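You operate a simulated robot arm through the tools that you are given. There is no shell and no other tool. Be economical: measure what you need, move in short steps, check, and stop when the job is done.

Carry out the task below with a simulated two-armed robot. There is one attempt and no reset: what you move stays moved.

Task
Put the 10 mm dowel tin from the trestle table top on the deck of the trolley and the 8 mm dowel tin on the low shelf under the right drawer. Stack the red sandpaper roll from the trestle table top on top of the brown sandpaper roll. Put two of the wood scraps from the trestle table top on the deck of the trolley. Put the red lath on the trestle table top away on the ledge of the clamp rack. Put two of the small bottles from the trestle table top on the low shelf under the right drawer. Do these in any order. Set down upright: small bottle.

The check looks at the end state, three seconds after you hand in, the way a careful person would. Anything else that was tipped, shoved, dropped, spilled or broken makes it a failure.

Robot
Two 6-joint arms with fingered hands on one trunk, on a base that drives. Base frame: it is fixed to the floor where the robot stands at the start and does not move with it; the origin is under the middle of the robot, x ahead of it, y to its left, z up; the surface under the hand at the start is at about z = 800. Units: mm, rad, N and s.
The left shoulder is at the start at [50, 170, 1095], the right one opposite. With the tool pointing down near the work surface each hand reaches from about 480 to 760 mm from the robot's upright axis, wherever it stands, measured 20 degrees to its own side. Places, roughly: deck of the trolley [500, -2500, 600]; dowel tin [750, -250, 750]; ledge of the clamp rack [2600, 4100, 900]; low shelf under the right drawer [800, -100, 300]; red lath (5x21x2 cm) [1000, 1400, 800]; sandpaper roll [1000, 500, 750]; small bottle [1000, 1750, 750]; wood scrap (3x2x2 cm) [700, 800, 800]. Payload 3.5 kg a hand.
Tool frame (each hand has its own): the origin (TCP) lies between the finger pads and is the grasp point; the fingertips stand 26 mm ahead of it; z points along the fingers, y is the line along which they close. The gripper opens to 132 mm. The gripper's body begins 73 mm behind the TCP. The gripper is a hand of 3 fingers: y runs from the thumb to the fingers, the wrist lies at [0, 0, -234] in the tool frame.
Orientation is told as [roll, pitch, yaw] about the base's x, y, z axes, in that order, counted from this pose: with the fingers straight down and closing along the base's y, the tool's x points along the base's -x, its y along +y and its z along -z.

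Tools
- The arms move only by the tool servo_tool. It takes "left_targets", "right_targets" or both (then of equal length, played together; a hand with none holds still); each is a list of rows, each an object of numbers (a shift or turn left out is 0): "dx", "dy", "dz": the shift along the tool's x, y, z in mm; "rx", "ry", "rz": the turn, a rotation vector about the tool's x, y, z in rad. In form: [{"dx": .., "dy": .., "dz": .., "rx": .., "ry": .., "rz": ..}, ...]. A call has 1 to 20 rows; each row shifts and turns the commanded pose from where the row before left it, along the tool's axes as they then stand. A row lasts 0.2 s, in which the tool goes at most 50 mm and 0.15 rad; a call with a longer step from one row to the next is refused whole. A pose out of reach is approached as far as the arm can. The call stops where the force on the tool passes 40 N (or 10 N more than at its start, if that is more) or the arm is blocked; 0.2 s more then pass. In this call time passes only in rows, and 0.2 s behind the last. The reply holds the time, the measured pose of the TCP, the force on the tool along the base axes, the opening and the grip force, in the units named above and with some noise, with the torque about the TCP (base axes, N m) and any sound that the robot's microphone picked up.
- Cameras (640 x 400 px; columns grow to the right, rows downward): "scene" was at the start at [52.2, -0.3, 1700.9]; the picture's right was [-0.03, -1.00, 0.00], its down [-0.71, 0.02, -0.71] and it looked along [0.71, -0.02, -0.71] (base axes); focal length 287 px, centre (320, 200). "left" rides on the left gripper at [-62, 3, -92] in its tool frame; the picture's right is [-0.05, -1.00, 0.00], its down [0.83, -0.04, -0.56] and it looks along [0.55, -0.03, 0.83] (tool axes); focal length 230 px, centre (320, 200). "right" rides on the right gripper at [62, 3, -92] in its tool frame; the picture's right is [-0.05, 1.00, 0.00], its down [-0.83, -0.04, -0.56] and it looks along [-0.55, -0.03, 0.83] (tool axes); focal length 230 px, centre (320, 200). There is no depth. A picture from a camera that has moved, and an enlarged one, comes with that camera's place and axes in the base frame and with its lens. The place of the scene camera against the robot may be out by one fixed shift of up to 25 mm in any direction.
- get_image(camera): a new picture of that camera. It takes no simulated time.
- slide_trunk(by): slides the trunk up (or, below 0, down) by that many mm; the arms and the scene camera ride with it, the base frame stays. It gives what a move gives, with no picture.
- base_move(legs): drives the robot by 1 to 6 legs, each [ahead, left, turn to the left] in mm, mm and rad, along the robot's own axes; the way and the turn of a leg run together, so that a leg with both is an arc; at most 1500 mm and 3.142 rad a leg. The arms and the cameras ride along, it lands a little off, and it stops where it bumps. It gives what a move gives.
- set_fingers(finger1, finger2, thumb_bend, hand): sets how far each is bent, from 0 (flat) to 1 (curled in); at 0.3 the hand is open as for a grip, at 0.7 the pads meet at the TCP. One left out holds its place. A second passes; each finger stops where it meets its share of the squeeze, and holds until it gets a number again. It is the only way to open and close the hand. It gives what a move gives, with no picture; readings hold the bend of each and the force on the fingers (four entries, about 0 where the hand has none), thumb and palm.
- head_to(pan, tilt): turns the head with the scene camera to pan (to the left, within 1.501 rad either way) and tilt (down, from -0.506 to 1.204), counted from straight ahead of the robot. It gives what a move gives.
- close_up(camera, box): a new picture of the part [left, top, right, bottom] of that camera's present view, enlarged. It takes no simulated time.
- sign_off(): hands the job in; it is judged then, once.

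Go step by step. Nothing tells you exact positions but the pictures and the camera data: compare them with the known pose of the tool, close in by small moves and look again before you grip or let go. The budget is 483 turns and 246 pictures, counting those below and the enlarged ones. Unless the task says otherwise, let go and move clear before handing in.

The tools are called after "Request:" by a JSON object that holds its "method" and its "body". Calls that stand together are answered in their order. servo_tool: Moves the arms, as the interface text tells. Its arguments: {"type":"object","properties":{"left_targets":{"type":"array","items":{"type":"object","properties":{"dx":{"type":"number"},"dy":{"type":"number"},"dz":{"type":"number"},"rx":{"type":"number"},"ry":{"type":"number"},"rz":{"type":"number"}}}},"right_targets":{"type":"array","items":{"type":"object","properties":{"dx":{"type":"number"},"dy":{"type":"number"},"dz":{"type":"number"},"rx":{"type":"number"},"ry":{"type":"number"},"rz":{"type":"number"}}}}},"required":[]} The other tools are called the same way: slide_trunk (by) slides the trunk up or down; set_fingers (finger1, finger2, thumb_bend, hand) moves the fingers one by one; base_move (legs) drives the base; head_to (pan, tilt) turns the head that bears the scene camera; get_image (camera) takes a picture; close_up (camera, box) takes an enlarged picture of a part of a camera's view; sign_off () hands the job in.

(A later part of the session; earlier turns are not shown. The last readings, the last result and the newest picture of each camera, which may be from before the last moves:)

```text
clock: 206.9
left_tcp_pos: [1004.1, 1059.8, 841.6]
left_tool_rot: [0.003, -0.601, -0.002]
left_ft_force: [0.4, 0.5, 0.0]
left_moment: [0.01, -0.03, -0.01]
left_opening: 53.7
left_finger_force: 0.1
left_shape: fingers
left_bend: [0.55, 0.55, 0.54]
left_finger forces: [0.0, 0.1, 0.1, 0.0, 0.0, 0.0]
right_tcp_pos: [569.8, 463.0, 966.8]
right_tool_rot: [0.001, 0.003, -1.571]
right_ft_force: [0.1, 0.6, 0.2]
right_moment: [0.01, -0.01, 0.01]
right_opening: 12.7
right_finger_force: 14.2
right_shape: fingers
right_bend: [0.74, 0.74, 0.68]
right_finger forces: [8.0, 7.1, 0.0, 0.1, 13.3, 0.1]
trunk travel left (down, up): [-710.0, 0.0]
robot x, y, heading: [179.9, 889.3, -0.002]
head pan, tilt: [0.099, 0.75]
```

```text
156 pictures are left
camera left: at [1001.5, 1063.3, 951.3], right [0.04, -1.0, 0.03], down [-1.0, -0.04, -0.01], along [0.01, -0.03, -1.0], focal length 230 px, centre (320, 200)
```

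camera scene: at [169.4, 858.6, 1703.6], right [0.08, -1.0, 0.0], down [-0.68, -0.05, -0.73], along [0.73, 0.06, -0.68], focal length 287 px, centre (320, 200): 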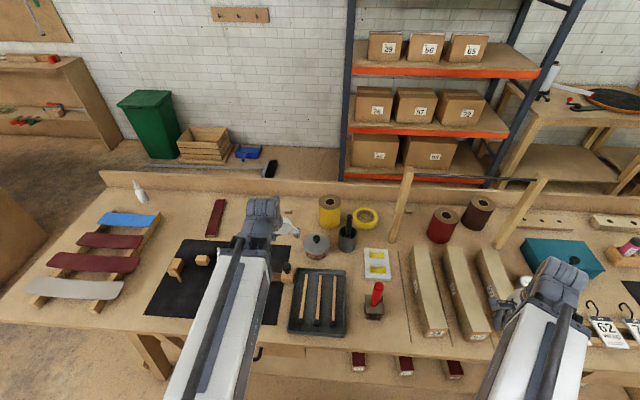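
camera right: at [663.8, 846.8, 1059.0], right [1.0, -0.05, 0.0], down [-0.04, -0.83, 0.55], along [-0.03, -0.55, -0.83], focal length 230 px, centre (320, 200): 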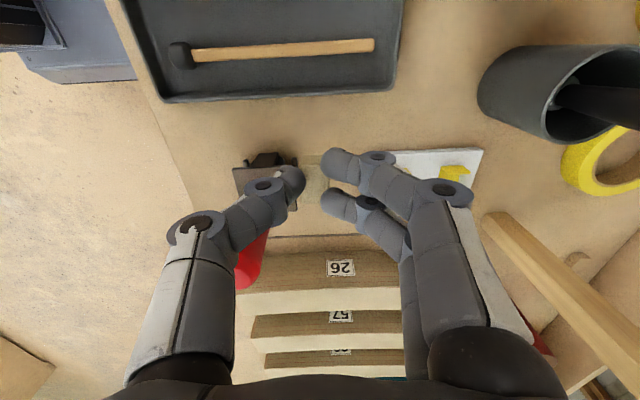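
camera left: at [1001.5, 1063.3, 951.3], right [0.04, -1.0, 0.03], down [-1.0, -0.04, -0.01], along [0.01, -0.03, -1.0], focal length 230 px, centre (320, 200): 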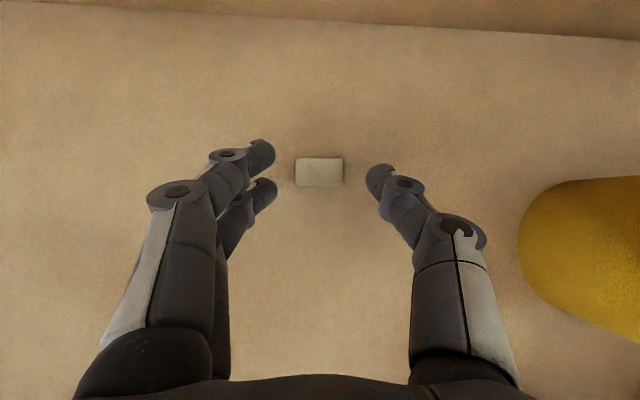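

Request:
{"method": "servo_tool", "body": {"left_targets": [{"dx": 3.4, "dz": 5}]}}

Request:
{"method": "set_fingers", "body": {"hand": "left", "finger1": 0.68, "finger2": 0.72, "thumb_bend": 0.7}}

Request:
{"method": "get_image", "body": {"camera": "left"}}

```text
clock: 207.3
left_tcp_pos: [1003.4, 1060.8, 835.0]
left_tool_rot: [0.005, -0.603, -0.003]
left_ft_force: [-0.4, 0.4, 2.2]
left_moment: [0.11, 0.01, -0.02]
left_opening: 53.3
left_finger_force: 0.9
left_shape: fingers
left_bend: [0.55, 0.55, 0.54]
left_finger forces: [0.0, 2.0, 0.0, 0.0, 0.0, 0.1]
right_tcp_pos: [570.1, 463.1, 966.1]
right_tool_rot: [0.001, 0.001, -1.571]
right_ft_force: [-0.9, 0.3, 0.4]
right_moment: [-0.02, -0.01, -0.03]
right_opening: 13.3
right_finger_force: 14.2
right_shape: fingers
right_bend: [0.74, 0.74, 0.68]
right_finger forces: [8.1, 7.0, 0.0, 0.1, 13.3, 0.1]
trunk travel left (down, up): [-710.0, 0.0]
robot x, y, heading: [179.0, 887.2, 0.003]
head pan, tilt: [0.099, 0.75]
```

```text
clock: 208.3
left_tcp_pos: [1002.9, 1060.8, 835.5]
left_tool_rot: [0.004, -0.6, -0.004]
left_ft_force: [0.9, 1.3, 0.8]
left_moment: [-0.01, -0.01, 0.03]
left_opening: 22.2
left_finger_force: 9.0
left_shape: fingers
left_bend: [0.64, 0.65, 0.67]
left_finger forces: [2.8, 6.1, 0.0, 0.0, 9.0, 0.1]
right_tcp_pos: [571.2, 465.1, 966.7]
right_tool_rot: [0.002, 0.002, -1.573]
right_ft_force: [0.8, -0.8, -0.1]
right_moment: [-0.01, -0.03, -0.01]
right_opening: 12.8
right_finger_force: 14.0
right_shape: fingers
right_bend: [0.74, 0.74, 0.68]
right_finger forces: [8.1, 7.1, 0.1, 0.0, 13.4, 0.1]
trunk travel left (down, up): [-710.0, 0.0]
robot x, y, heading: [176.9, 891.0, -0.005]
head pan, tilt: [0.099, 0.75]
```

```text
155 pictures are left
camera left: at [1000.6, 1063.5, 946.1], right [0.04, -1.0, 0.03], down [-1.0, -0.04, -0.01], along [0.01, -0.03, -1.0], focal length 230 px, centre (320, 200)
```

left: 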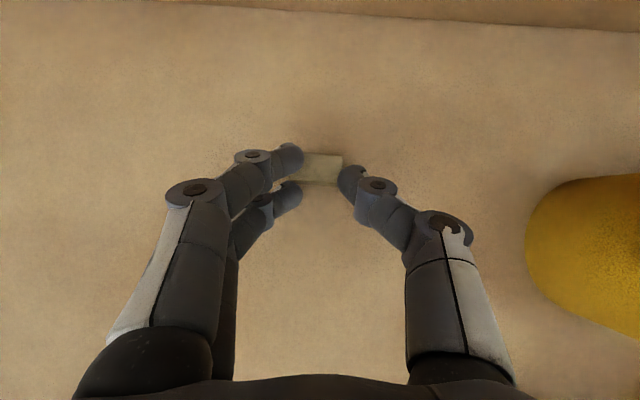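

Gripped with all three fingers; squeeze a bit more, lift and check.

Request:
{"method": "set_fingers", "body": {"hand": "left", "finger1": 0.72, "finger2": 0.74, "thumb_bend": 0.74}}

Request:
{"method": "servo_tool", "body": {"left_targets": [{"dx": -3, "dz": -4}, {"dx": -12, "dz": -17}, {"dx": -24, "dz": -35}, {"dx": -24, "dz": -35}, {"dx": -24, "dz": -35}]}}

Request:
{"method": "get_image", "body": {"camera": "left"}}

```text
clock: 209.3
left_tcp_pos: [1003.0, 1061.4, 835.5]
left_tool_rot: [0.003, -0.6, -0.003]
left_ft_force: [-0.3, -0.6, -0.6]
left_moment: [0.02, -0.02, 0.0]
left_opening: 21.5
left_finger_force: 14.1
left_shape: fingers
left_bend: [0.65, 0.65, 0.68]
left_finger forces: [6.5, 7.8, 0.1, 0.0, 14.6, 0.0]
right_tcp_pos: [570.1, 464.4, 965.9]
right_tool_rot: [0.003, 0.001, -1.571]
right_ft_force: [0.1, 0.9, 0.0]
right_moment: [0.05, -0.01, 0.03]
right_opening: 12.9
right_finger_force: 14.4
right_shape: fingers
right_bend: [0.74, 0.74, 0.68]
right_finger forces: [8.0, 7.0, 0.1, 0.0, 13.3, 0.0]
trunk travel left (down, up): [-710.0, 0.0]
robot x, y, heading: [176.4, 888.8, -0.003]
head pan, tilt: [0.099, 0.75]
```

```text
clock: 210.5
left_tcp_pos: [1001.8, 1062.7, 987.7]
left_tool_rot: [0.003, -0.599, -0.003]
left_ft_force: [0.7, 0.1, 0.3]
left_moment: [0.03, -0.03, -0.03]
left_opening: 21.4
left_finger_force: 14.5
left_shape: fingers
left_bend: [0.65, 0.65, 0.68]
left_finger forces: [6.3, 7.9, 0.0, 0.0, 14.5, 0.0]
right_tcp_pos: [569.6, 463.0, 966.8]
right_tool_rot: [0.001, 0.002, -1.57]
right_ft_force: [-0.5, 0.5, 0.8]
right_moment: [-0.01, -0.01, 0.0]
right_opening: 12.9
right_finger_force: 14.4
right_shape: fingers
right_bend: [0.74, 0.74, 0.68]
right_finger forces: [8.1, 7.0, 0.1, 0.1, 13.3, 0.1]
trunk travel left (down, up): [-710.0, 0.0]
robot x, y, heading: [176.0, 893.1, -0.0]
head pan, tilt: [0.099, 0.75]
```

```text
154 pictures are left
camera left: at [999.6, 1065.1, 1097.9], right [0.04, -1.0, 0.03], down [-1.0, -0.04, -0.01], along [0.01, -0.03, -1.0], focal length 230 px, centre (320, 200)
```

left: 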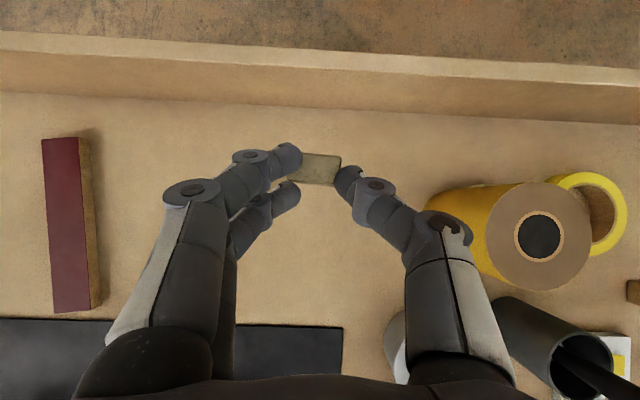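

Both scraps held. Pulling the left arm in and driving to the trolley.

Request:
{"method": "servo_tool", "body": {"left_targets": [{"dx": 38, "dz": -26}, {"dx": 38, "dz": -26}, {"dx": 38, "dz": -26}, {"dx": 38, "dz": -26}, {"dx": 38, "dz": -26}]}}

Request:
{"method": "base_move", "body": {"legs": [[-870, 0, 0], [0, -1100, 0], [0, -1100, 0], [0, -1090, 0]]}}

Request:
{"method": "servo_tool", "body": {"right_targets": [{"dx": 40, "dy": 30}, {"dx": 40, "dy": 30}, {"dx": 40, "dy": 30}, {"dx": 40, "dy": 30}, {"dx": 40, "dy": 30}, {"dx": 40, "dy": 30}, {"dx": 30, "dy": 30}]}}

Request:
{"method": "get_image", "body": {"camera": "scene"}}

```text
clock: 211.7
left_tcp_pos: [779.5, 1059.2, 989.7]
left_tool_rot: [0.004, -0.6, -0.004]
left_ft_force: [0.1, 0.6, -0.1]
left_moment: [0.0, -0.01, 0.02]
left_opening: 21.5
left_finger_force: 14.6
left_shape: fingers
left_bend: [0.65, 0.65, 0.68]
left_finger forces: [6.4, 7.9, 0.0, 0.0, 14.4, 0.0]
left hand out of reach, approached as far as the arm can: row 5
right_tcp_pos: [569.4, 462.7, 967.1]
right_tool_rot: [0.001, 0.001, -1.572]
right_ft_force: [0.5, -0.7, 0.6]
right_moment: [-0.02, 0.03, -0.03]
right_opening: 13.0
right_finger_force: 14.2
right_shape: fingers
right_bend: [0.74, 0.74, 0.68]
right_finger forces: [8.2, 7.0, 0.0, 0.1, 13.3, 0.0]
trunk travel left (down, up): [-710.0, 0.0]
robot x, y, heading: [175.1, 889.7, 0.001]
head pan, tilt: [0.099, 0.75]
```

```text
clock: 232.1
left_tcp_pos: [31.0, -2234.6, 988.5]
left_tool_rot: [0.005, -0.6, 0.03]
left_ft_force: [-0.1, -0.5, -0.1]
left_moment: [0.01, 0.0, 0.01]
left_opening: 21.4
left_finger_force: 13.7
left_shape: fingers
left_bend: [0.65, 0.65, 0.68]
left_finger forces: [6.4, 8.0, 0.0, 0.0, 14.3, 0.0]
right_tcp_pos: [-160.2, -2838.3, 966.1]
right_tool_rot: [0.001, 0.002, -1.537]
right_ft_force: [0.0, 0.3, -0.3]
right_moment: [0.01, -0.02, -0.03]
right_opening: 12.5
right_finger_force: 14.0
right_shape: fingers
right_bend: [0.74, 0.75, 0.68]
right_finger forces: [8.1, 7.1, 0.0, 0.0, 13.3, 0.0]
trunk travel left (down, up): [-710.0, 0.0]
robot x, y, heading: [-568.0, -2424.1, 0.028]
head pan, tilt: [0.099, 0.75]
```

```text
clock: 233.7
left_tcp_pos: [31.2, -2233.1, 989.1]
left_tool_rot: [0.005, -0.601, 0.03]
left_ft_force: [0.3, 1.0, 0.2]
left_moment: [0.0, 0.02, -0.01]
left_opening: 21.6
left_finger_force: 14.5
left_shape: fingers
left_bend: [0.65, 0.65, 0.68]
left_finger forces: [6.5, 7.9, 0.0, 0.0, 14.3, 0.1]
right_tcp_pos: [41.7, -2560.4, 967.6]
right_tool_rot: [0.002, 0.002, -1.538]
right_ft_force: [-0.7, -0.1, -0.3]
right_moment: [-0.01, -0.01, -0.05]
right_opening: 12.7
right_finger_force: 13.9
right_shape: fingers
right_bend: [0.74, 0.75, 0.68]
right_finger forces: [7.8, 7.0, 0.0, 0.1, 12.8, 0.0]
trunk travel left (down, up): [-710.0, 0.0]
robot x, y, heading: [-567.3, -2424.2, 0.034]
head pan, tilt: [0.099, 0.75]
```

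```text
153 pictures are left
camera scene: at [-513.7, -2412.5, 1703.6], right [0.13, -0.99, 0.0], down [-0.68, -0.09, -0.73], along [0.72, 0.1, -0.68], focal length 287 px, centre (320, 200)
```

scene: 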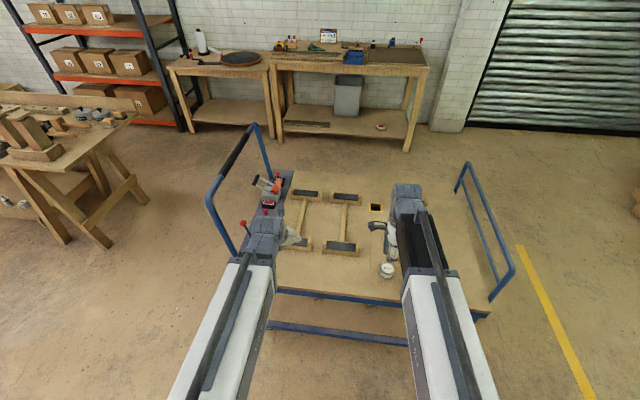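

Request:
{"method": "base_move", "body": {"legs": [[152, 0, -0.03]]}}

Request:
{"method": "slide_trunk", "body": {"by": -180}}

Request:
{"method": "get_image", "body": {"camera": "right"}}

Request:
{"method": "get_image", "body": {"camera": "left"}}

```text
clock: 235.1
left_tcp_pos: [185.6, -2253.5, 987.2]
left_tool_rot: [0.002, -0.6, -0.008]
left_ft_force: [0.4, -0.9, -0.3]
left_moment: [-0.02, 0.01, 0.0]
left_opening: 21.3
left_finger_force: 14.4
left_shape: fingers
left_bend: [0.65, 0.65, 0.68]
left_finger forces: [6.4, 7.9, 0.1, 0.1, 14.4, 0.1]
right_tcp_pos: [185.3, -2581.0, 965.9]
right_tool_rot: [0.001, 0.001, -1.573]
right_ft_force: [-0.2, -0.9, -0.1]
right_moment: [0.03, -0.01, 0.0]
right_opening: 12.6
right_finger_force: 13.3
right_shape: fingers
right_bend: [0.74, 0.75, 0.68]
right_finger forces: [8.0, 7.0, 0.0, 0.1, 12.9, 0.0]
trunk travel left (down, up): [-710.0, 0.0]
robot x, y, heading: [-415.4, -2423.2, -0.005]
head pan, tilt: [0.099, 0.75]
```

```text
clock: 237.1
left_tcp_pos: [185.4, -2253.0, 808.1]
left_tool_rot: [0.002, -0.603, -0.007]
left_ft_force: [-1.1, 0.7, 0.3]
left_moment: [0.0, 0.01, 0.0]
left_opening: 21.2
left_finger_force: 14.1
left_shape: fingers
left_bend: [0.65, 0.65, 0.68]
left_finger forces: [6.4, 7.9, 0.1, 0.1, 14.4, 0.0]
right_tcp_pos: [185.0, -2580.2, 787.5]
right_tool_rot: [0.003, 0.002, -1.574]
right_ft_force: [-0.9, -1.0, -0.2]
right_moment: [0.0, -0.01, 0.01]
right_opening: 12.9
right_finger_force: 13.4
right_shape: fingers
right_bend: [0.74, 0.75, 0.68]
right_finger forces: [7.9, 6.8, 0.0, 0.0, 12.7, 0.0]
trunk travel left (down, up): [-530.0, 180.0]
robot x, y, heading: [-420.8, -2424.6, -0.004]
head pan, tilt: [0.099, 0.75]
```

```text
152 pictures are left
camera right: at [186.8, -2520.3, 880.1], right [1.0, -0.05, 0.0], down [-0.05, -0.83, 0.55], along [-0.03, -0.55, -0.83], focal length 230 px, centre (320, 200)
```

right: 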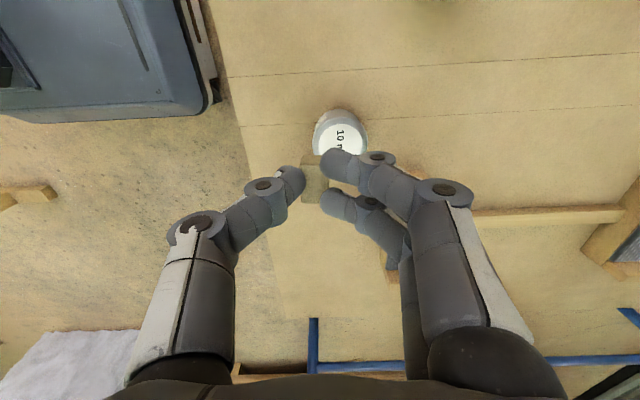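

```text
151 pictures are left
camera left: at [183.1, -2250.8, 919.4], right [0.04, -1.0, 0.03], down [-1.0, -0.04, -0.01], along [0.01, -0.03, -1.0], focal length 230 px, centre (320, 200)
```

left: 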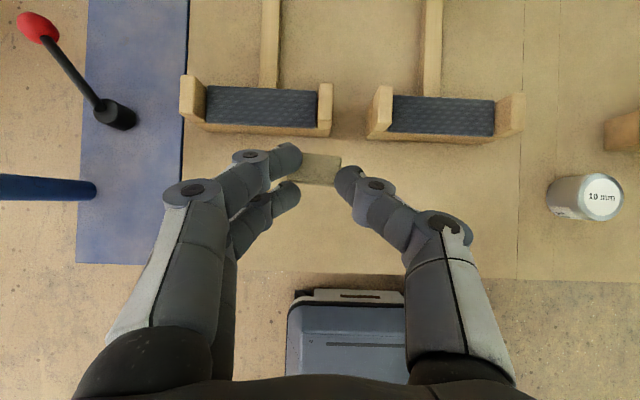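

Request:
{"method": "servo_tool", "body": {"right_targets": [{"dx": 38, "dy": -7}, {"dx": 38, "dy": -7}, {"dz": 45}, {"dz": 45}, {"dz": 40}], "left_targets": [{"dx": 17, "dz": 25}, {"dx": 17, "dz": 25}, {"dx": 17, "dz": 25}, {"dx": 17, "dz": 25}, {"dx": 17, "dz": 25}]}}

Request:
{"method": "get_image", "body": {"camera": "right"}}

Request:
{"method": "get_image", "body": {"camera": "left"}}

```text
clock: 238.2
left_tcp_pos: [185.2, -2250.2, 657.7]
left_tool_rot: [0.003, -0.601, -0.008]
left_ft_force: [-0.1, 0.6, 0.0]
left_moment: [-0.01, 0.0, 0.0]
left_opening: 21.5
left_finger_force: 14.4
left_shape: fingers
left_bend: [0.65, 0.65, 0.68]
left_finger forces: [6.4, 7.9, 0.0, 0.0, 14.3, 0.1]
right_tcp_pos: [167.6, -2507.3, 659.0]
right_tool_rot: [0.003, 0.001, -1.573]
right_ft_force: [0.0, -0.1, -0.4]
right_moment: [-0.01, 0.02, 0.0]
right_opening: 0.0
right_finger_force: 0.2
right_shape: fingers
right_bend: [0.77, 0.77, 0.73]
right_finger forces: [0.0, 0.0, 0.0, 0.0, 0.1, 0.0]
trunk travel left (down, up): [-530.0, 180.0]
robot x, y, heading: [-420.5, -2418.4, -0.003]
head pan, tilt: [0.099, 0.75]
```

```text
150 pictures are left
camera right: at [170.4, -2446.8, 751.7], right [1.0, -0.05, 0.0], down [-0.05, -0.83, 0.55], along [-0.03, -0.55, -0.83], focal length 230 px, centre (320, 200)
```

right: 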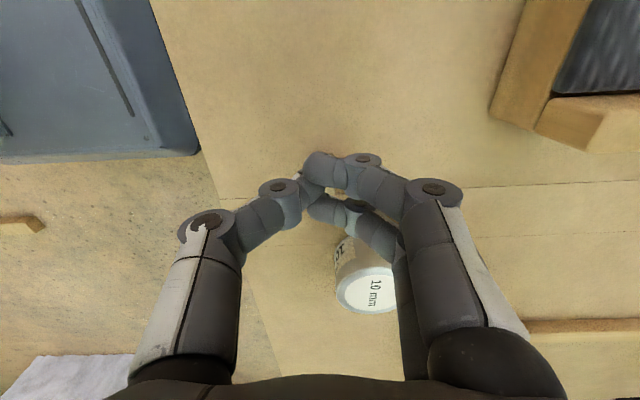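

```text
149 pictures are left
camera left: at [183.0, -2249.3, 768.7], right [0.04, -1.0, 0.03], down [-1.0, -0.04, -0.01], along [0.01, -0.03, -1.0], focal length 230 px, centre (320, 200)
```

left: 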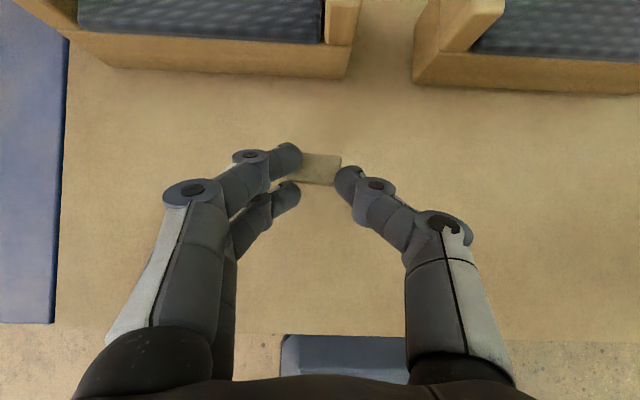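

The right hand lost its scrap on the way down; the tin looks fine. First I set down the left scrap, then look for the other.

Request:
{"method": "servo_tool", "body": {"left_targets": [{"dx": 9.5, "dz": 14}, {"dx": 3.4, "dz": 5}, {"dx": 1.2, "dz": 1.7}, {"dx": 1.2, "dz": 1.7}]}}

Request:
{"method": "servo_tool", "body": {"right_targets": [{"dz": -40}, {"dz": -40}, {"dz": -40}]}}

Request:
{"method": "get_image", "body": {"camera": "right"}}

Request:
{"method": "get_image", "body": {"camera": "scene"}}

```text
clock: 239.2
left_tcp_pos: [187.1, -2252.2, 633.1]
left_tool_rot: [0.006, -0.606, -0.007]
left_ft_force: [-1.7, -0.2, 21.6]
left_moment: [0.29, -0.28, -0.03]
left_opening: 22.1
left_finger_force: 21.3
left_shape: fingers
left_bend: [0.68, 0.68, 0.68]
left_finger forces: [13.4, 11.0, 0.0, 0.0, 18.1, 0.0]
right_tcp_pos: [167.3, -2508.2, 659.2]
right_tool_rot: [0.005, 0.002, -1.576]
right_ft_force: [0.0, -0.1, -0.3]
right_moment: [0.01, 0.07, 0.02]
right_opening: 0.1
right_finger_force: 0.1
right_shape: fingers
right_bend: [0.77, 0.77, 0.73]
right_finger forces: [0.0, 0.0, 0.1, 0.0, 0.0, 0.0]
trunk travel left (down, up): [-530.0, 180.0]
robot x, y, heading: [-419.4, -2423.5, -0.003]
head pan, tilt: [0.099, 0.75]
```

```text
clock: 240.1
left_tcp_pos: [186.9, -2251.7, 633.2]
left_tool_rot: [0.004, -0.606, -0.006]
left_ft_force: [3.4, 0.6, 30.3]
left_moment: [0.44, -0.54, -0.07]
left_opening: 22.0
left_finger_force: 26.5
left_shape: fingers
left_bend: [0.69, 0.69, 0.68]
left_finger forces: [18.3, 15.9, 0.0, 0.0, 18.3, 0.0]
right_tcp_pos: [169.7, -2505.0, 777.8]
right_tool_rot: [0.004, 0.002, -1.571]
right_ft_force: [0.5, 0.6, -0.4]
right_moment: [0.02, -0.03, 0.02]
right_opening: 0.1
right_finger_force: 0.1
right_shape: fingers
right_bend: [0.77, 0.77, 0.73]
right_finger forces: [0.0, 0.1, 0.0, 0.0, 0.0, 0.0]
trunk travel left (down, up): [-530.0, 180.0]
robot x, y, heading: [-419.8, -2421.9, -0.001]
head pan, tilt: [0.099, 0.75]
```

```text
148 pictures are left
camera right: at [172.2, -2444.1, 870.8], right [1.0, -0.05, 0.0], down [-0.05, -0.83, 0.55], along [-0.03, -0.55, -0.83], focal length 230 px, centre (320, 200)
```

right: 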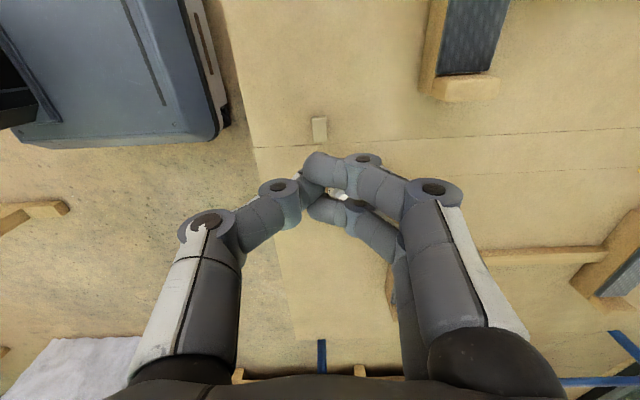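

```text
147 pictures are left
camera scene: at [-367.8, -2412.7, 1523.8], right [0.1, -1.0, 0.0], down [-0.68, -0.07, -0.73], along [0.73, 0.07, -0.68], focal length 287 px, centre (320, 200)
```

scene: 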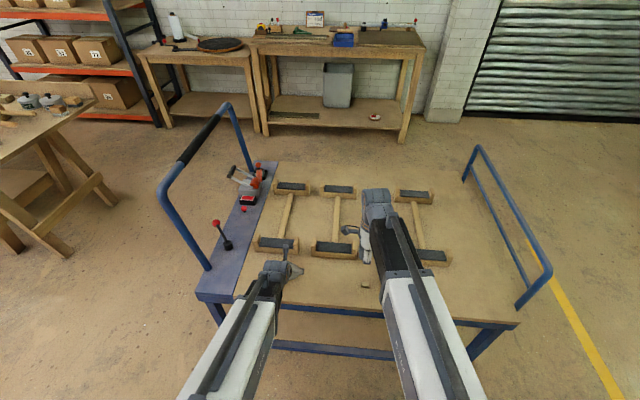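

The scrap lies on the deck at about [168, -2522] — good. Now releasing the left one.

Request:
{"method": "servo_tool", "body": {"left_targets": [{"dx": -1, "dz": -1.5}]}}

Request:
{"method": "set_fingers", "body": {"hand": "left", "finger1": 0.56, "finger2": 0.56, "thumb_bend": 0.55}}

Request:
{"method": "servo_tool", "body": {"left_targets": [{"dx": -6, "dz": -8}, {"dx": -17, "dz": -25}, {"dx": -27, "dz": -40}, {"dx": -27, "dz": -40}], "right_targets": [{"dz": -20}, {"dz": -30}, {"dz": -40}, {"dz": -40}]}}

Request:
{"method": "get_image", "body": {"camera": "left"}}

Request:
{"method": "get_image", "body": {"camera": "right"}}

```text
clock: 240.4
left_tcp_pos: [187.1, -2251.9, 634.6]
left_tool_rot: [0.004, -0.603, -0.007]
left_ft_force: [6.2, 2.0, 23.4]
left_moment: [0.38, -0.49, -0.09]
left_opening: 22.4
left_finger_force: 23.6
left_shape: fingers
left_bend: [0.69, 0.68, 0.68]
left_finger forces: [17.0, 12.9, 0.0, 0.1, 16.7, 0.0]
right_tcp_pos: [170.1, -2505.1, 776.1]
right_tool_rot: [0.003, 0.002, -1.572]
right_ft_force: [-0.4, 0.4, -0.2]
right_moment: [0.01, 0.01, 0.0]
right_opening: 0.0
right_finger_force: 0.0
right_shape: fingers
right_bend: [0.77, 0.77, 0.73]
right_finger forces: [0.0, 0.1, 0.1, 0.0, 0.1, 0.1]
trunk travel left (down, up): [-530.0, 180.0]
robot x, y, heading: [-423.1, -2423.1, -0.004]
head pan, tilt: [0.099, 0.75]
```

```text
clock: 241.4
left_tcp_pos: [188.2, -2252.6, 634.7]
left_tool_rot: [0.005, -0.603, -0.007]
left_ft_force: [4.6, -2.4, 23.8]
left_moment: [0.38, -0.24, -0.09]
left_opening: 49.0
left_finger_force: 12.5
left_shape: fingers
left_bend: [0.56, 0.67, 0.55]
left_finger forces: [0.1, 24.3, 0.1, 0.1, 0.0, 0.1]
right_tcp_pos: [169.9, -2505.7, 777.9]
right_tool_rot: [0.004, 0.002, -1.574]
right_ft_force: [-0.2, -0.6, 0.6]
right_moment: [0.04, 0.02, 0.01]
right_opening: 0.0
right_finger_force: 0.1
right_shape: fingers
right_bend: [0.77, 0.77, 0.73]
right_finger forces: [0.0, 0.0, 0.0, 0.0, 0.0, 0.1]
trunk travel left (down, up): [-530.0, 180.0]
robot x, y, heading: [-419.2, -2418.7, -0.006]
head pan, tilt: [0.099, 0.75]
```

```text
clock: 242.4
left_tcp_pos: [182.5, -2252.9, 771.5]
left_tool_rot: [0.004, -0.6, -0.008]
left_ft_force: [0.9, 0.6, 0.5]
left_moment: [0.02, 0.02, 0.03]
left_opening: 48.9
left_finger_force: 0.0
left_shape: fingers
left_bend: [0.56, 0.56, 0.55]
left_finger forces: [0.1, 0.0, 0.0, 0.1, 0.0, 0.0]
right_tcp_pos: [170.6, -2504.0, 908.8]
right_tool_rot: [0.003, 0.001, -1.573]
right_ft_force: [-0.4, -0.1, 0.6]
right_moment: [-0.01, -0.01, -0.02]
right_opening: 0.0
right_finger_force: 0.0
right_shape: fingers
right_bend: [0.77, 0.77, 0.73]
right_finger forces: [0.0, 0.0, 0.0, 0.1, 0.1, 0.0]
trunk travel left (down, up): [-530.0, 180.0]
robot x, y, heading: [-418.9, -2423.1, -0.005]
head pan, tilt: [0.099, 0.75]
```

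```text
146 pictures are left
camera left: at [180.3, -2249.5, 882.0], right [0.04, -1.0, 0.03], down [-1.0, -0.04, -0.01], along [0.01, -0.03, -1.0], focal length 230 px, centre (320, 200)
```

left: 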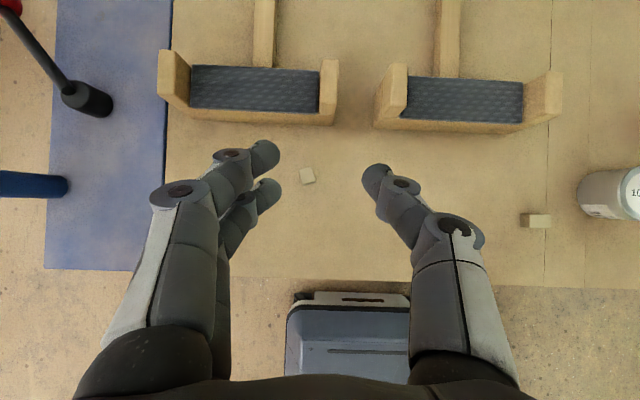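

```text
145 pictures are left
camera right: at [173.0, -2442.4, 1001.3], right [1.0, -0.05, 0.0], down [-0.05, -0.83, 0.55], along [-0.03, -0.55, -0.83], focal length 230 px, centre (320, 200)
```

right: 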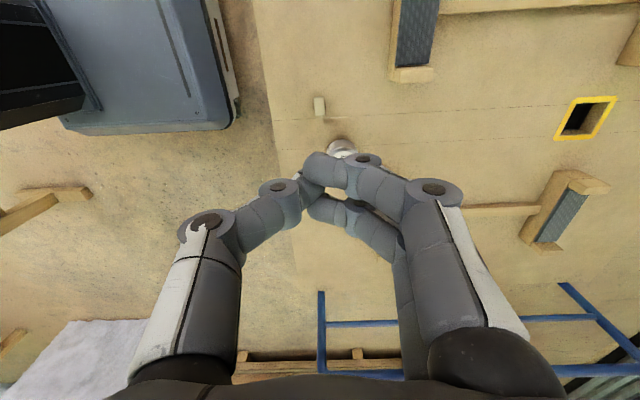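

All trolley items are on the deck. Next: the second bottle — the one on the mat at about [717, 1242] is the easiest. Driving back.

Request:
{"method": "base_move", "body": {"legs": [[-270, 0, 0.005], [0, 1200, 0], [0, 1200, 0], [0, 1090, 0]]}}

Request:
{"method": "servo_tool", "body": {"right_targets": [{"dx": -43, "dy": -24}, {"dx": -43, "dy": -24}, {"dx": -43, "dy": -24}, {"dx": -43, "dy": -24}, {"dx": -43, "dy": -24}, {"dx": -43, "dy": -24}, {"dx": -43, "dy": -24}, {"dx": -43, "dy": -24}]}}

Request:
{"method": "slide_trunk", "body": {"by": 180}}

Request:
{"method": "servo_tool", "body": {"left_targets": [{"dx": -20, "dz": -30, "ry": 0.1}, {"dx": -20, "dz": -30}]}}

```text
clock: 261.1
left_tcp_pos: [-78.8, 1297.7, 770.6]
left_tool_rot: [0.005, -0.602, 0.019]
left_ft_force: [0.0, -0.6, 0.5]
left_moment: [-0.01, 0.02, -0.01]
left_opening: 48.9
left_finger_force: 0.0
left_shape: fingers
left_bend: [0.56, 0.56, 0.55]
left_finger forces: [0.0, 0.0, 0.1, 0.1, 0.1, 0.1]
right_tcp_pos: [-84.6, 1044.1, 908.5]
right_tool_rot: [0.003, 0.001, -1.55]
right_ft_force: [-1.4, 0.1, -0.5]
right_moment: [0.0, -0.01, 0.0]
right_opening: 0.0
right_finger_force: 0.0
right_shape: fingers
right_bend: [0.77, 0.77, 0.73]
right_finger forces: [0.1, 0.0, 0.0, 0.1, 0.0, 0.0]
trunk travel left (down, up): [-530.0, 180.0]
robot x, y, heading: [-672.9, 1114.9, 0.017]
head pan, tilt: [0.099, 0.75]
```

```text
clock: 262.9
left_tcp_pos: [-78.8, 1296.5, 771.6]
left_tool_rot: [0.003, -0.6, 0.018]
left_ft_force: [0.4, 0.5, 0.4]
left_moment: [-0.04, -0.01, -0.01]
left_opening: 48.6
left_finger_force: 0.0
left_shape: fingers
left_bend: [0.56, 0.56, 0.55]
left_finger forces: [0.1, 0.1, 0.1, 0.0, 0.0, 0.1]
right_tcp_pos: [-273.1, 694.2, 906.1]
right_tool_rot: [0.004, 0.002, -1.55]
right_ft_force: [-0.2, -0.8, 0.1]
right_moment: [-0.04, 0.0, 0.01]
right_opening: 0.1
right_finger_force: 0.1
right_shape: fingers
right_bend: [0.77, 0.77, 0.73]
right_finger forces: [0.0, 0.0, 0.0, 0.1, 0.0, 0.0]
trunk travel left (down, up): [-530.0, 180.0]
robot x, y, heading: [-673.5, 1110.1, 0.024]
head pan, tilt: [0.099, 0.75]
```

```text
clock: 264.9
left_tcp_pos: [-77.6, 1295.5, 951.5]
left_tool_rot: [0.004, -0.598, 0.019]
left_ft_force: [-0.6, 0.4, -0.1]
left_moment: [0.02, 0.0, 0.02]
left_opening: 49.0
left_finger_force: 0.0
left_shape: fingers
left_bend: [0.56, 0.56, 0.55]
left_finger forces: [0.0, 0.0, 0.1, 0.0, 0.0, 0.1]
right_tcp_pos: [-272.6, 694.4, 1086.5]
right_tool_rot: [0.002, 0.002, -1.55]
right_ft_force: [-0.2, -0.6, 0.1]
right_moment: [0.03, -0.03, 0.0]
right_opening: 0.0
right_finger_force: 0.0
right_shape: fingers
right_bend: [0.77, 0.77, 0.73]
right_finger forces: [0.0, 0.0, 0.0, 0.1, 0.0, 0.1]
trunk travel left (down, up): [-710.0, 0.0]
robot x, y, heading: [-675.6, 1111.0, 0.019]
head pan, tilt: [0.099, 0.75]
```

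```text
clock: 265.5
left_tcp_pos: [-75.2, 1292.9, 1023.5]
left_tool_rot: [0.005, -0.5, 0.019]
left_ft_force: [0.3, -0.4, -0.1]
left_moment: [0.03, 0.03, -0.01]
left_opening: 48.7
left_finger_force: 0.0
left_shape: fingers
left_bend: [0.56, 0.56, 0.55]
left_finger forces: [0.0, 0.0, 0.0, 0.0, 0.0, 0.1]
right_tcp_pos: [-272.6, 694.5, 1085.4]
right_tool_rot: [0.002, 0.002, -1.548]
right_ft_force: [-0.2, 0.2, 0.2]
right_moment: [0.0, -0.01, 0.01]
right_opening: 0.0
right_finger_force: 0.0
right_shape: fingers
right_bend: [0.77, 0.77, 0.73]
right_finger forces: [0.0, 0.0, 0.0, 0.1, 0.1, 0.1]
trunk travel left (down, up): [-710.0, 0.0]
robot x, y, heading: [-678.6, 1109.3, 0.018]
head pan, tilt: [0.099, 0.75]
```

Request:
{"method": "base_move", "body": {"legs": [[0, -50, -0.019], [755, 0, 0]]}}

Request:
{"method": "get_image", "body": {"camera": "left"}}

```text
clock: 270.0
left_tcp_pos: [669.1, 1214.8, 1022.4]
left_tool_rot: [0.005, -0.499, -0.015]
left_ft_force: [0.6, 0.7, -1.0]
left_moment: [0.03, -0.02, 0.03]
left_opening: 48.9
left_finger_force: 0.1
left_shape: fingers
left_bend: [0.56, 0.56, 0.55]
left_finger forces: [0.1, 0.1, 0.0, 0.0, 0.0, 0.1]
right_tcp_pos: [450.8, 625.3, 1085.7]
right_tool_rot: [0.0, 0.002, -1.582]
right_ft_force: [0.4, 0.2, 0.4]
right_moment: [-0.03, -0.02, -0.02]
right_opening: 0.0
right_finger_force: 0.1
right_shape: fingers
right_bend: [0.77, 0.77, 0.73]
right_finger forces: [0.0, 0.0, 0.0, 0.1, 0.0, 0.0]
trunk travel left (down, up): [-710.0, 0.0]
robot x, y, heading: [57.6, 1056.5, -0.015]
head pan, tilt: [0.099, 0.75]
```

```text
144 pictures are left
camera left: at [676.9, 1218.8, 1132.4], right [0.03, -1.0, 0.02], down [-1.0, -0.03, 0.09], along [-0.09, -0.02, -1.0], focal length 230 px, centre (320, 200)
```

left: 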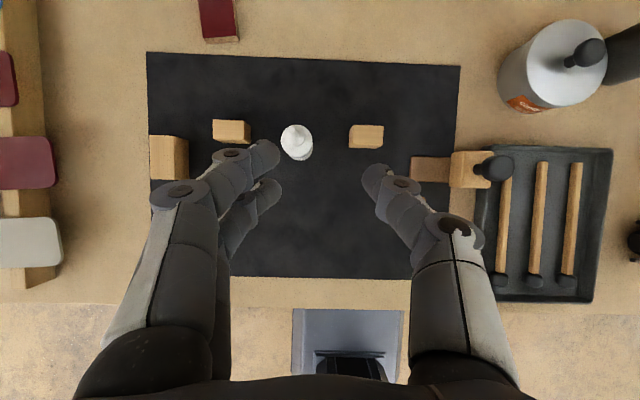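

Request:
{"method": "set_fingers", "body": {"hand": "left", "finger1": 0.53, "finger2": 0.53, "thumb_bend": 0.53}}

Request:
{"method": "servo_tool", "body": {"left_targets": [{"dx": -1.3, "dy": 12, "dz": 33}, {"dx": -1.3, "dy": 12, "dz": 33}]}}

Request:
{"method": "get_image", "body": {"camera": "left"}}

```text
clock: 271.0
left_tcp_pos: [666.6, 1216.0, 1021.1]
left_tool_rot: [0.004, -0.498, -0.016]
left_ft_force: [0.6, 0.4, 0.1]
left_moment: [0.02, -0.01, 0.0]
left_opening: 57.1
left_finger_force: 0.1
left_shape: fingers
left_bend: [0.53, 0.53, 0.53]
left_finger forces: [0.0, 0.0, 0.1, 0.1, 0.0, 0.1]
right_tcp_pos: [450.4, 626.1, 1085.1]
right_tool_rot: [0.002, 0.001, -1.583]
right_ft_force: [0.2, -0.1, 0.4]
right_moment: [0.04, -0.01, -0.02]
right_opening: 0.0
right_finger_force: 0.1
right_shape: fingers
right_bend: [0.77, 0.77, 0.73]
right_finger forces: [0.1, 0.0, 0.1, 0.0, 0.1, 0.1]
trunk travel left (down, up): [-710.0, 0.0]
robot x, y, heading: [61.8, 1054.5, -0.011]
head pan, tilt: [0.099, 0.75]
```

```text
clock: 271.6
left_tcp_pos: [701.4, 1240.9, 968.7]
left_tool_rot: [0.003, -0.499, -0.016]
left_ft_force: [0.7, 0.5, -0.1]
left_moment: [0.03, 0.02, -0.05]
left_opening: 57.3
left_finger_force: 0.1
left_shape: fingers
left_bend: [0.53, 0.53, 0.53]
left_finger forces: [0.0, 0.0, 0.1, 0.0, 0.0, 0.0]
right_tcp_pos: [449.4, 625.3, 1086.0]
right_tool_rot: [0.002, 0.002, -1.584]
right_ft_force: [-0.2, 0.0, 0.4]
right_moment: [-0.03, -0.01, 0.02]
right_opening: 0.0
right_finger_force: 0.0
right_shape: fingers
right_bend: [0.77, 0.77, 0.73]
right_finger forces: [0.0, 0.1, 0.1, 0.1, 0.0, 0.0]
trunk travel left (down, up): [-710.0, 0.0]
robot x, y, heading: [57.7, 1053.2, -0.014]
head pan, tilt: [0.099, 0.75]
```

```text
143 pictures are left
camera left: at [710.1, 1242.6, 1078.9], right [0.03, -1.0, 0.02], down [-1.0, -0.03, 0.09], along [-0.09, -0.02, -1.0], focal length 230 px, centre (320, 200)
```

left: 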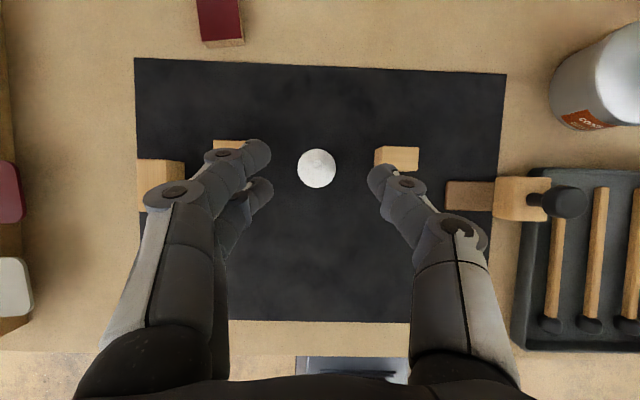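

Request:
{"method": "servo_tool", "body": {"left_targets": [{"dx": 8, "dy": 0.5, "dz": 27.4}, {"dx": 14, "dz": 27.4}, {"dx": 14, "dz": 27.4}]}}

Request:
{"method": "get_image", "body": {"camera": "left"}}

```text
clock: 272.4
left_tcp_pos: [709.8, 1241.5, 880.2]
left_tool_rot: [0.004, -0.5, -0.016]
left_ft_force: [-0.2, -0.2, -0.1]
left_moment: [-0.01, 0.0, -0.05]
left_opening: 57.1
left_finger_force: 0.0
left_shape: fingers
left_bend: [0.53, 0.53, 0.53]
left_finger forces: [0.0, 0.1, 0.0, 0.0, 0.0, 0.0]
right_tcp_pos: [449.9, 625.1, 1085.2]
right_tool_rot: [0.002, 0.001, -1.582]
right_ft_force: [-0.5, 0.7, 0.7]
right_moment: [0.0, -0.01, -0.03]
right_opening: 0.0
right_finger_force: 0.1
right_shape: fingers
right_bend: [0.77, 0.77, 0.73]
right_finger forces: [0.1, 0.1, 0.1, 0.1, 0.1, 0.0]
trunk travel left (down, up): [-710.0, 0.0]
robot x, y, heading: [58.1, 1055.1, -0.01]
head pan, tilt: [0.099, 0.75]
```

```text
142 pictures are left
camera left: at [717.9, 1242.9, 989.8], right [0.03, -1.0, 0.02], down [-1.0, -0.03, 0.09], along [-0.09, -0.02, -1.0], focal length 230 px, centre (320, 200)
```

left: 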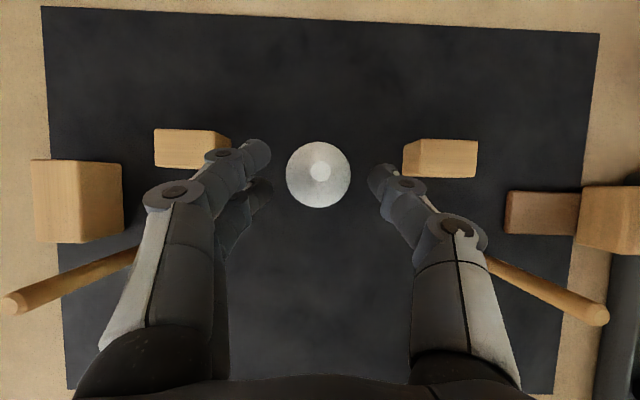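

Request:
{"method": "set_fingers", "body": {"hand": "left", "finger1": 0.57, "finger2": 0.57, "thumb_bend": 0.56}}

Request:
{"method": "servo_tool", "body": {"left_targets": [{"dx": 8, "dz": 14.5}, {"dx": 8, "dz": 14.5}]}}

Request:
{"method": "get_image", "body": {"camera": "left"}}

```text
clock: 273.4
left_tcp_pos: [709.0, 1241.0, 880.5]
left_tool_rot: [0.005, -0.5, -0.016]
left_ft_force: [0.2, 0.8, 1.1]
left_moment: [0.0, -0.04, 0.0]
left_opening: 48.6
left_finger_force: 0.1
left_shape: fingers
left_bend: [0.56, 0.56, 0.56]
left_finger forces: [0.0, 0.1, 0.0, 0.0, 0.1, 0.0]
right_tcp_pos: [450.3, 625.4, 1086.5]
right_tool_rot: [0.001, 0.003, -1.582]
right_ft_force: [-0.5, -0.2, -0.5]
right_moment: [0.01, -0.03, 0.0]
right_opening: 0.0
right_finger_force: 0.0
right_shape: fingers
right_bend: [0.77, 0.77, 0.73]
right_finger forces: [0.0, 0.0, 0.1, 0.1, 0.0, 0.1]
trunk travel left (down, up): [-710.0, 0.0]
robot x, y, heading: [60.7, 1053.6, -0.016]
head pan, tilt: [0.099, 0.75]
```

```text
clock: 274.0
left_tcp_pos: [709.3, 1239.8, 845.0]
left_tool_rot: [0.003, -0.496, -0.016]
left_ft_force: [0.4, -0.1, -0.6]
left_moment: [0.02, 0.0, 0.0]
left_opening: 48.4
left_finger_force: 0.1
left_shape: fingers
left_bend: [0.56, 0.56, 0.56]
left_finger forces: [0.1, 0.0, 0.1, 0.0, 0.1, 0.0]
right_tcp_pos: [449.9, 624.8, 1084.8]
right_tool_rot: [0.003, 0.0, -1.584]
right_ft_force: [0.2, 0.7, 0.4]
right_moment: [-0.01, 0.01, -0.01]
right_opening: 0.0
right_finger_force: 0.1
right_shape: fingers
right_bend: [0.77, 0.77, 0.73]
right_finger forces: [0.1, 0.0, 0.0, 0.0, 0.0, 0.0]
trunk travel left (down, up): [-710.0, 0.0]
robot x, y, heading: [58.9, 1052.9, -0.014]
head pan, tilt: [0.099, 0.75]
```

```text
141 pictures are left
camera left: at [718.4, 1243.2, 955.6], right [0.03, -1.0, 0.02], down [-1.0, -0.03, 0.09], along [-0.09, -0.02, -1.0], focal length 230 px, centre (320, 200)
```

left: 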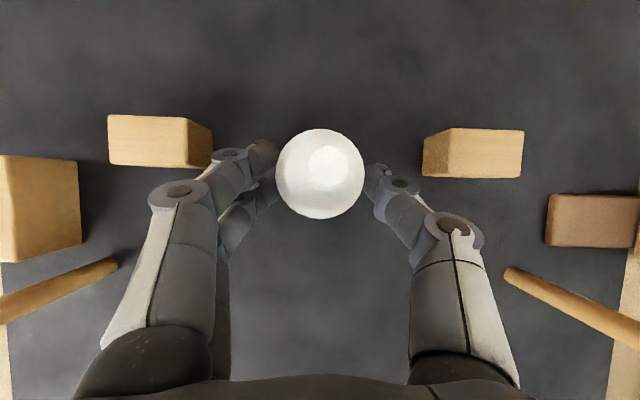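

Request:
{"method": "set_fingers", "body": {"hand": "left", "finger1": 0.64, "finger2": 0.64, "thumb_bend": 0.63}}

Request:
{"method": "get_image", "body": {"camera": "left"}}

```text
clock: 275.0
left_tcp_pos: [710.0, 1239.2, 845.7]
left_tool_rot: [0.003, -0.499, -0.015]
left_ft_force: [-0.1, -0.1, -1.0]
left_moment: [0.0, 0.01, 0.01]
left_opening: 33.1
left_finger_force: 4.3
left_shape: fingers
left_bend: [0.61, 0.61, 0.61]
left_finger forces: [2.1, 1.6, 0.0, 0.0, 3.7, 0.0]
right_tcp_pos: [449.5, 624.9, 1085.3]
right_tool_rot: [0.002, 0.001, -1.584]
right_ft_force: [0.3, -0.2, 0.4]
right_moment: [-0.02, 0.02, -0.02]
right_opening: 0.0
right_finger_force: 0.0
right_shape: fingers
right_bend: [0.77, 0.77, 0.73]
right_finger forces: [0.1, 0.0, 0.0, 0.0, 0.0, 0.1]
trunk travel left (down, up): [-710.0, 0.0]
robot x, y, heading: [61.9, 1056.6, -0.016]
head pan, tilt: [0.099, 0.75]
```

```text
140 pictures are left
camera left: at [718.3, 1243.2, 955.6], right [0.03, -1.0, 0.02], down [-1.0, -0.03, 0.09], along [-0.09, -0.02, -1.0], focal length 230 px, centre (320, 200)
```

left: 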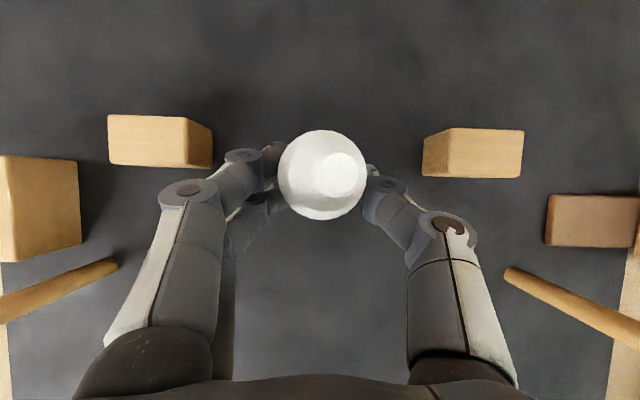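

Balanced. Closing firmly, lifting, and driving to the shelf.

Request:
{"method": "set_fingers", "body": {"hand": "left", "finger1": 0.7, "finger2": 0.7, "thumb_bend": 0.7}}

Request:
{"method": "servo_tool", "body": {"left_targets": [{"dx": -5, "dz": -9}, {"dx": -12, "dz": -22}, {"dx": -20, "dz": -36}, {"dx": -20, "dz": -36}, {"dx": -20, "dz": -36}, {"dx": -20, "dz": -36}]}}

Request:
{"method": "get_image", "body": {"camera": "left"}}

```text
clock: 276.0
left_tcp_pos: [709.1, 1240.6, 846.0]
left_tool_rot: [0.003, -0.5, -0.014]
left_ft_force: [0.8, -0.8, 0.5]
left_moment: [0.0, 0.03, -0.03]
left_opening: 31.3
left_finger_force: 12.6
left_shape: fingers
left_bend: [0.62, 0.62, 0.64]
left_finger forces: [6.5, 5.6, 0.0, 0.0, 12.4, 0.0]
right_tcp_pos: [450.6, 625.2, 1085.8]
right_tool_rot: [0.002, 0.002, -1.583]
right_ft_force: [-0.4, -0.1, -0.2]
right_moment: [0.02, 0.0, 0.03]
right_opening: 0.1
right_finger_force: 0.1
right_shape: fingers
right_bend: [0.77, 0.77, 0.73]
right_finger forces: [0.1, 0.1, 0.1, 0.1, 0.1, 0.0]
trunk travel left (down, up): [-710.0, 0.0]
robot x, y, heading: [59.3, 1057.2, -0.015]
head pan, tilt: [0.099, 0.75]
```

```text
clock: 277.4
left_tcp_pos: [712.0, 1239.8, 1043.1]
left_tool_rot: [0.004, -0.499, -0.016]
left_ft_force: [-0.4, -0.3, -0.2]
left_moment: [-0.03, 0.0, 0.01]
left_opening: 31.2
left_finger_force: 11.7
left_shape: fingers
left_bend: [0.62, 0.62, 0.64]
left_finger forces: [6.7, 5.6, 0.1, 0.0, 12.3, 0.0]
right_tcp_pos: [449.1, 625.1, 1085.2]
right_tool_rot: [0.002, 0.002, -1.583]
right_ft_force: [0.3, 0.1, 0.1]
right_moment: [-0.01, 0.04, -0.01]
right_opening: 0.1
right_finger_force: 0.1
right_shape: fingers
right_bend: [0.77, 0.77, 0.73]
right_finger forces: [0.0, 0.0, 0.0, 0.0, 0.0, 0.0]
trunk travel left (down, up): [-710.0, 0.0]
robot x, y, heading: [61.2, 1056.2, -0.012]
head pan, tilt: [0.099, 0.75]
```

```text
139 pictures are left
camera left: at [720.4, 1243.3, 1152.8], right [0.03, -1.0, 0.02], down [-1.0, -0.03, 0.09], along [-0.09, -0.02, -1.0], focal length 230 px, centre (320, 200)
```

left: 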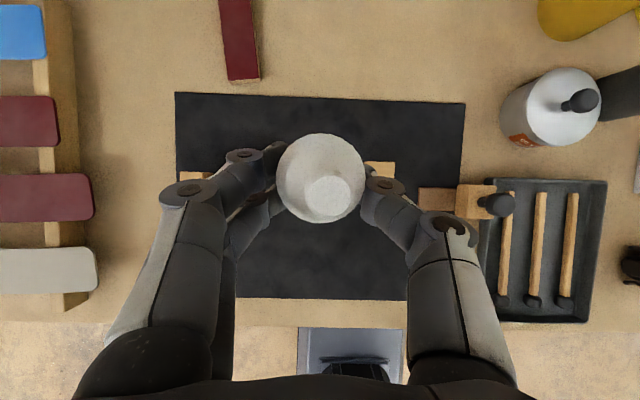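

Request:
{"method": "base_move", "body": {"legs": [[-490, 0, 0.014], [0, -1237, 0]]}}

Request:
{"method": "slide_trunk", "body": {"by": -400}}

Request:
{"method": "slide_trunk", "body": {"by": -278}}

Request:
{"method": "get_image", "body": {"camera": "scene"}}

```text
clock: 286.3
left_tcp_pos: [205.9, 1.5, 1042.1]
left_tool_rot: [0.005, -0.498, 0.005]
left_ft_force: [0.0, -0.2, -0.4]
left_moment: [0.0, -0.02, 0.01]
left_opening: 31.0
left_finger_force: 12.6
left_shape: fingers
left_bend: [0.62, 0.62, 0.64]
left_finger forces: [6.7, 5.7, 0.1, 0.0, 12.2, 0.0]
right_tcp_pos: [-41.9, -619.0, 1085.6]
right_tool_rot: [0.002, 0.001, -1.565]
right_ft_force: [0.0, -0.2, 0.4]
right_moment: [-0.01, 0.0, 0.01]
right_opening: 0.0
right_finger_force: 0.1
right_shape: fingers
right_bend: [0.77, 0.77, 0.73]
right_finger forces: [0.0, 0.0, 0.0, 0.1, 0.0, 0.0]
trunk travel left (down, up): [-710.0, 0.0]
robot x, y, heading: [-442.1, -196.7, 0.006]
head pan, tilt: [0.099, 0.75]
```

```text
clock: 290.2
left_tcp_pos: [205.1, 2.0, 642.8]
left_tool_rot: [0.004, -0.5, 0.007]
left_ft_force: [-0.6, -0.6, -0.3]
left_moment: [-0.02, -0.01, 0.02]
left_opening: 31.3
left_finger_force: 12.8
left_shape: fingers
left_bend: [0.62, 0.62, 0.64]
left_finger forces: [6.7, 5.6, 0.1, 0.0, 12.3, 0.0]
right_tcp_pos: [-43.4, -619.8, 685.3]
right_tool_rot: [0.001, 0.002, -1.563]
right_ft_force: [-0.4, 0.3, -0.3]
right_moment: [-0.02, -0.02, 0.01]
right_opening: 0.4
right_finger_force: 0.2
right_shape: fingers
right_bend: [0.77, 0.77, 0.73]
right_finger forces: [0.1, 0.0, 0.1, 0.0, 0.1, 0.1]
trunk travel left (down, up): [-310.0, 400.0]
robot x, y, heading: [-440.8, -197.3, 0.008]
head pan, tilt: [0.099, 0.75]
```

```text
clock: 293.0
left_tcp_pos: [205.3, 2.1, 364.4]
left_tool_rot: [0.003, -0.499, 0.008]
left_ft_force: [0.6, 0.2, 0.0]
left_moment: [0.0, 0.01, 0.0]
left_opening: 31.4
left_finger_force: 12.8
left_shape: fingers
left_bend: [0.62, 0.62, 0.64]
left_finger forces: [6.7, 5.7, 0.0, 0.1, 12.2, 0.0]
right_tcp_pos: [-42.2, -619.2, 408.6]
right_tool_rot: [0.003, 0.001, -1.561]
right_ft_force: [0.1, -0.8, -0.2]
right_moment: [0.0, 0.02, -0.03]
right_opening: 0.0
right_finger_force: 0.1
right_shape: fingers
right_bend: [0.77, 0.77, 0.73]
right_finger forces: [0.0, 0.0, 0.0, 0.0, 0.1, 0.0]
trunk travel left (down, up): [-32.0, 678.0]
robot x, y, heading: [-440.9, -196.9, 0.005]
head pan, tilt: [0.099, 0.75]
```

```text
138 pictures are left
camera scene: at [-388.3, -186.3, 1025.6], right [0.11, -0.99, 0.0], down [-0.68, -0.07, -0.73], along [0.73, 0.08, -0.68], focal length 287 px, centre (320, 200)
```

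scene: 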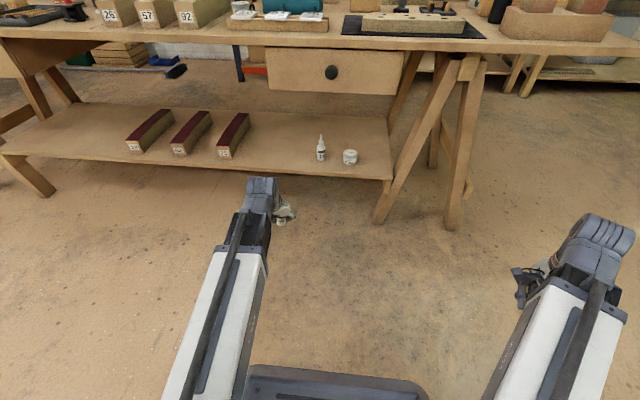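

Request:
{"method": "base_move", "body": {"legs": [[403, 0, -0.004]]}}

Request:
{"method": "get_image", "body": {"camera": "left"}}

```text
clock: 295.5
left_tcp_pos: [620.5, -4.4, 365.0]
left_tool_rot: [0.003, -0.502, -0.008]
left_ft_force: [0.5, 0.2, -1.1]
left_moment: [0.0, 0.0, -0.05]
left_opening: 31.2
left_finger_force: 12.5
left_shape: fingers
left_bend: [0.62, 0.62, 0.64]
left_finger forces: [6.7, 5.7, 0.0, 0.1, 12.3, 0.0]
right_tcp_pos: [364.5, -623.1, 408.0]
right_tool_rot: [0.001, 0.002, -1.576]
right_ft_force: [0.3, -0.1, 0.3]
right_moment: [0.03, -0.03, 0.0]
right_opening: 0.0
right_finger_force: 0.0
right_shape: fingers
right_bend: [0.77, 0.77, 0.73]
right_finger forces: [0.0, 0.1, 0.0, 0.0, 0.0, 0.0]
trunk travel left (down, up): [-32.0, 678.0]
robot x, y, heading: [-31.0, -197.2, -0.01]
head pan, tilt: [0.099, 0.75]
```

```text
137 pictures are left
camera left: at [628.9, -3.1, 474.4], right [0.04, -1.0, 0.02], down [-1.0, -0.04, 0.09], along [-0.09, -0.03, -1.0], focal length 230 px, centre (320, 200)
```

left: 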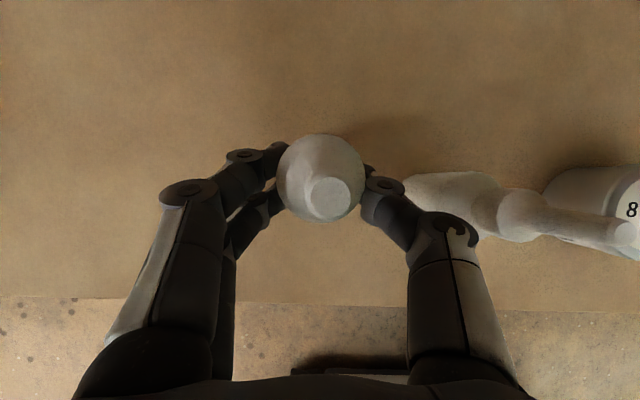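

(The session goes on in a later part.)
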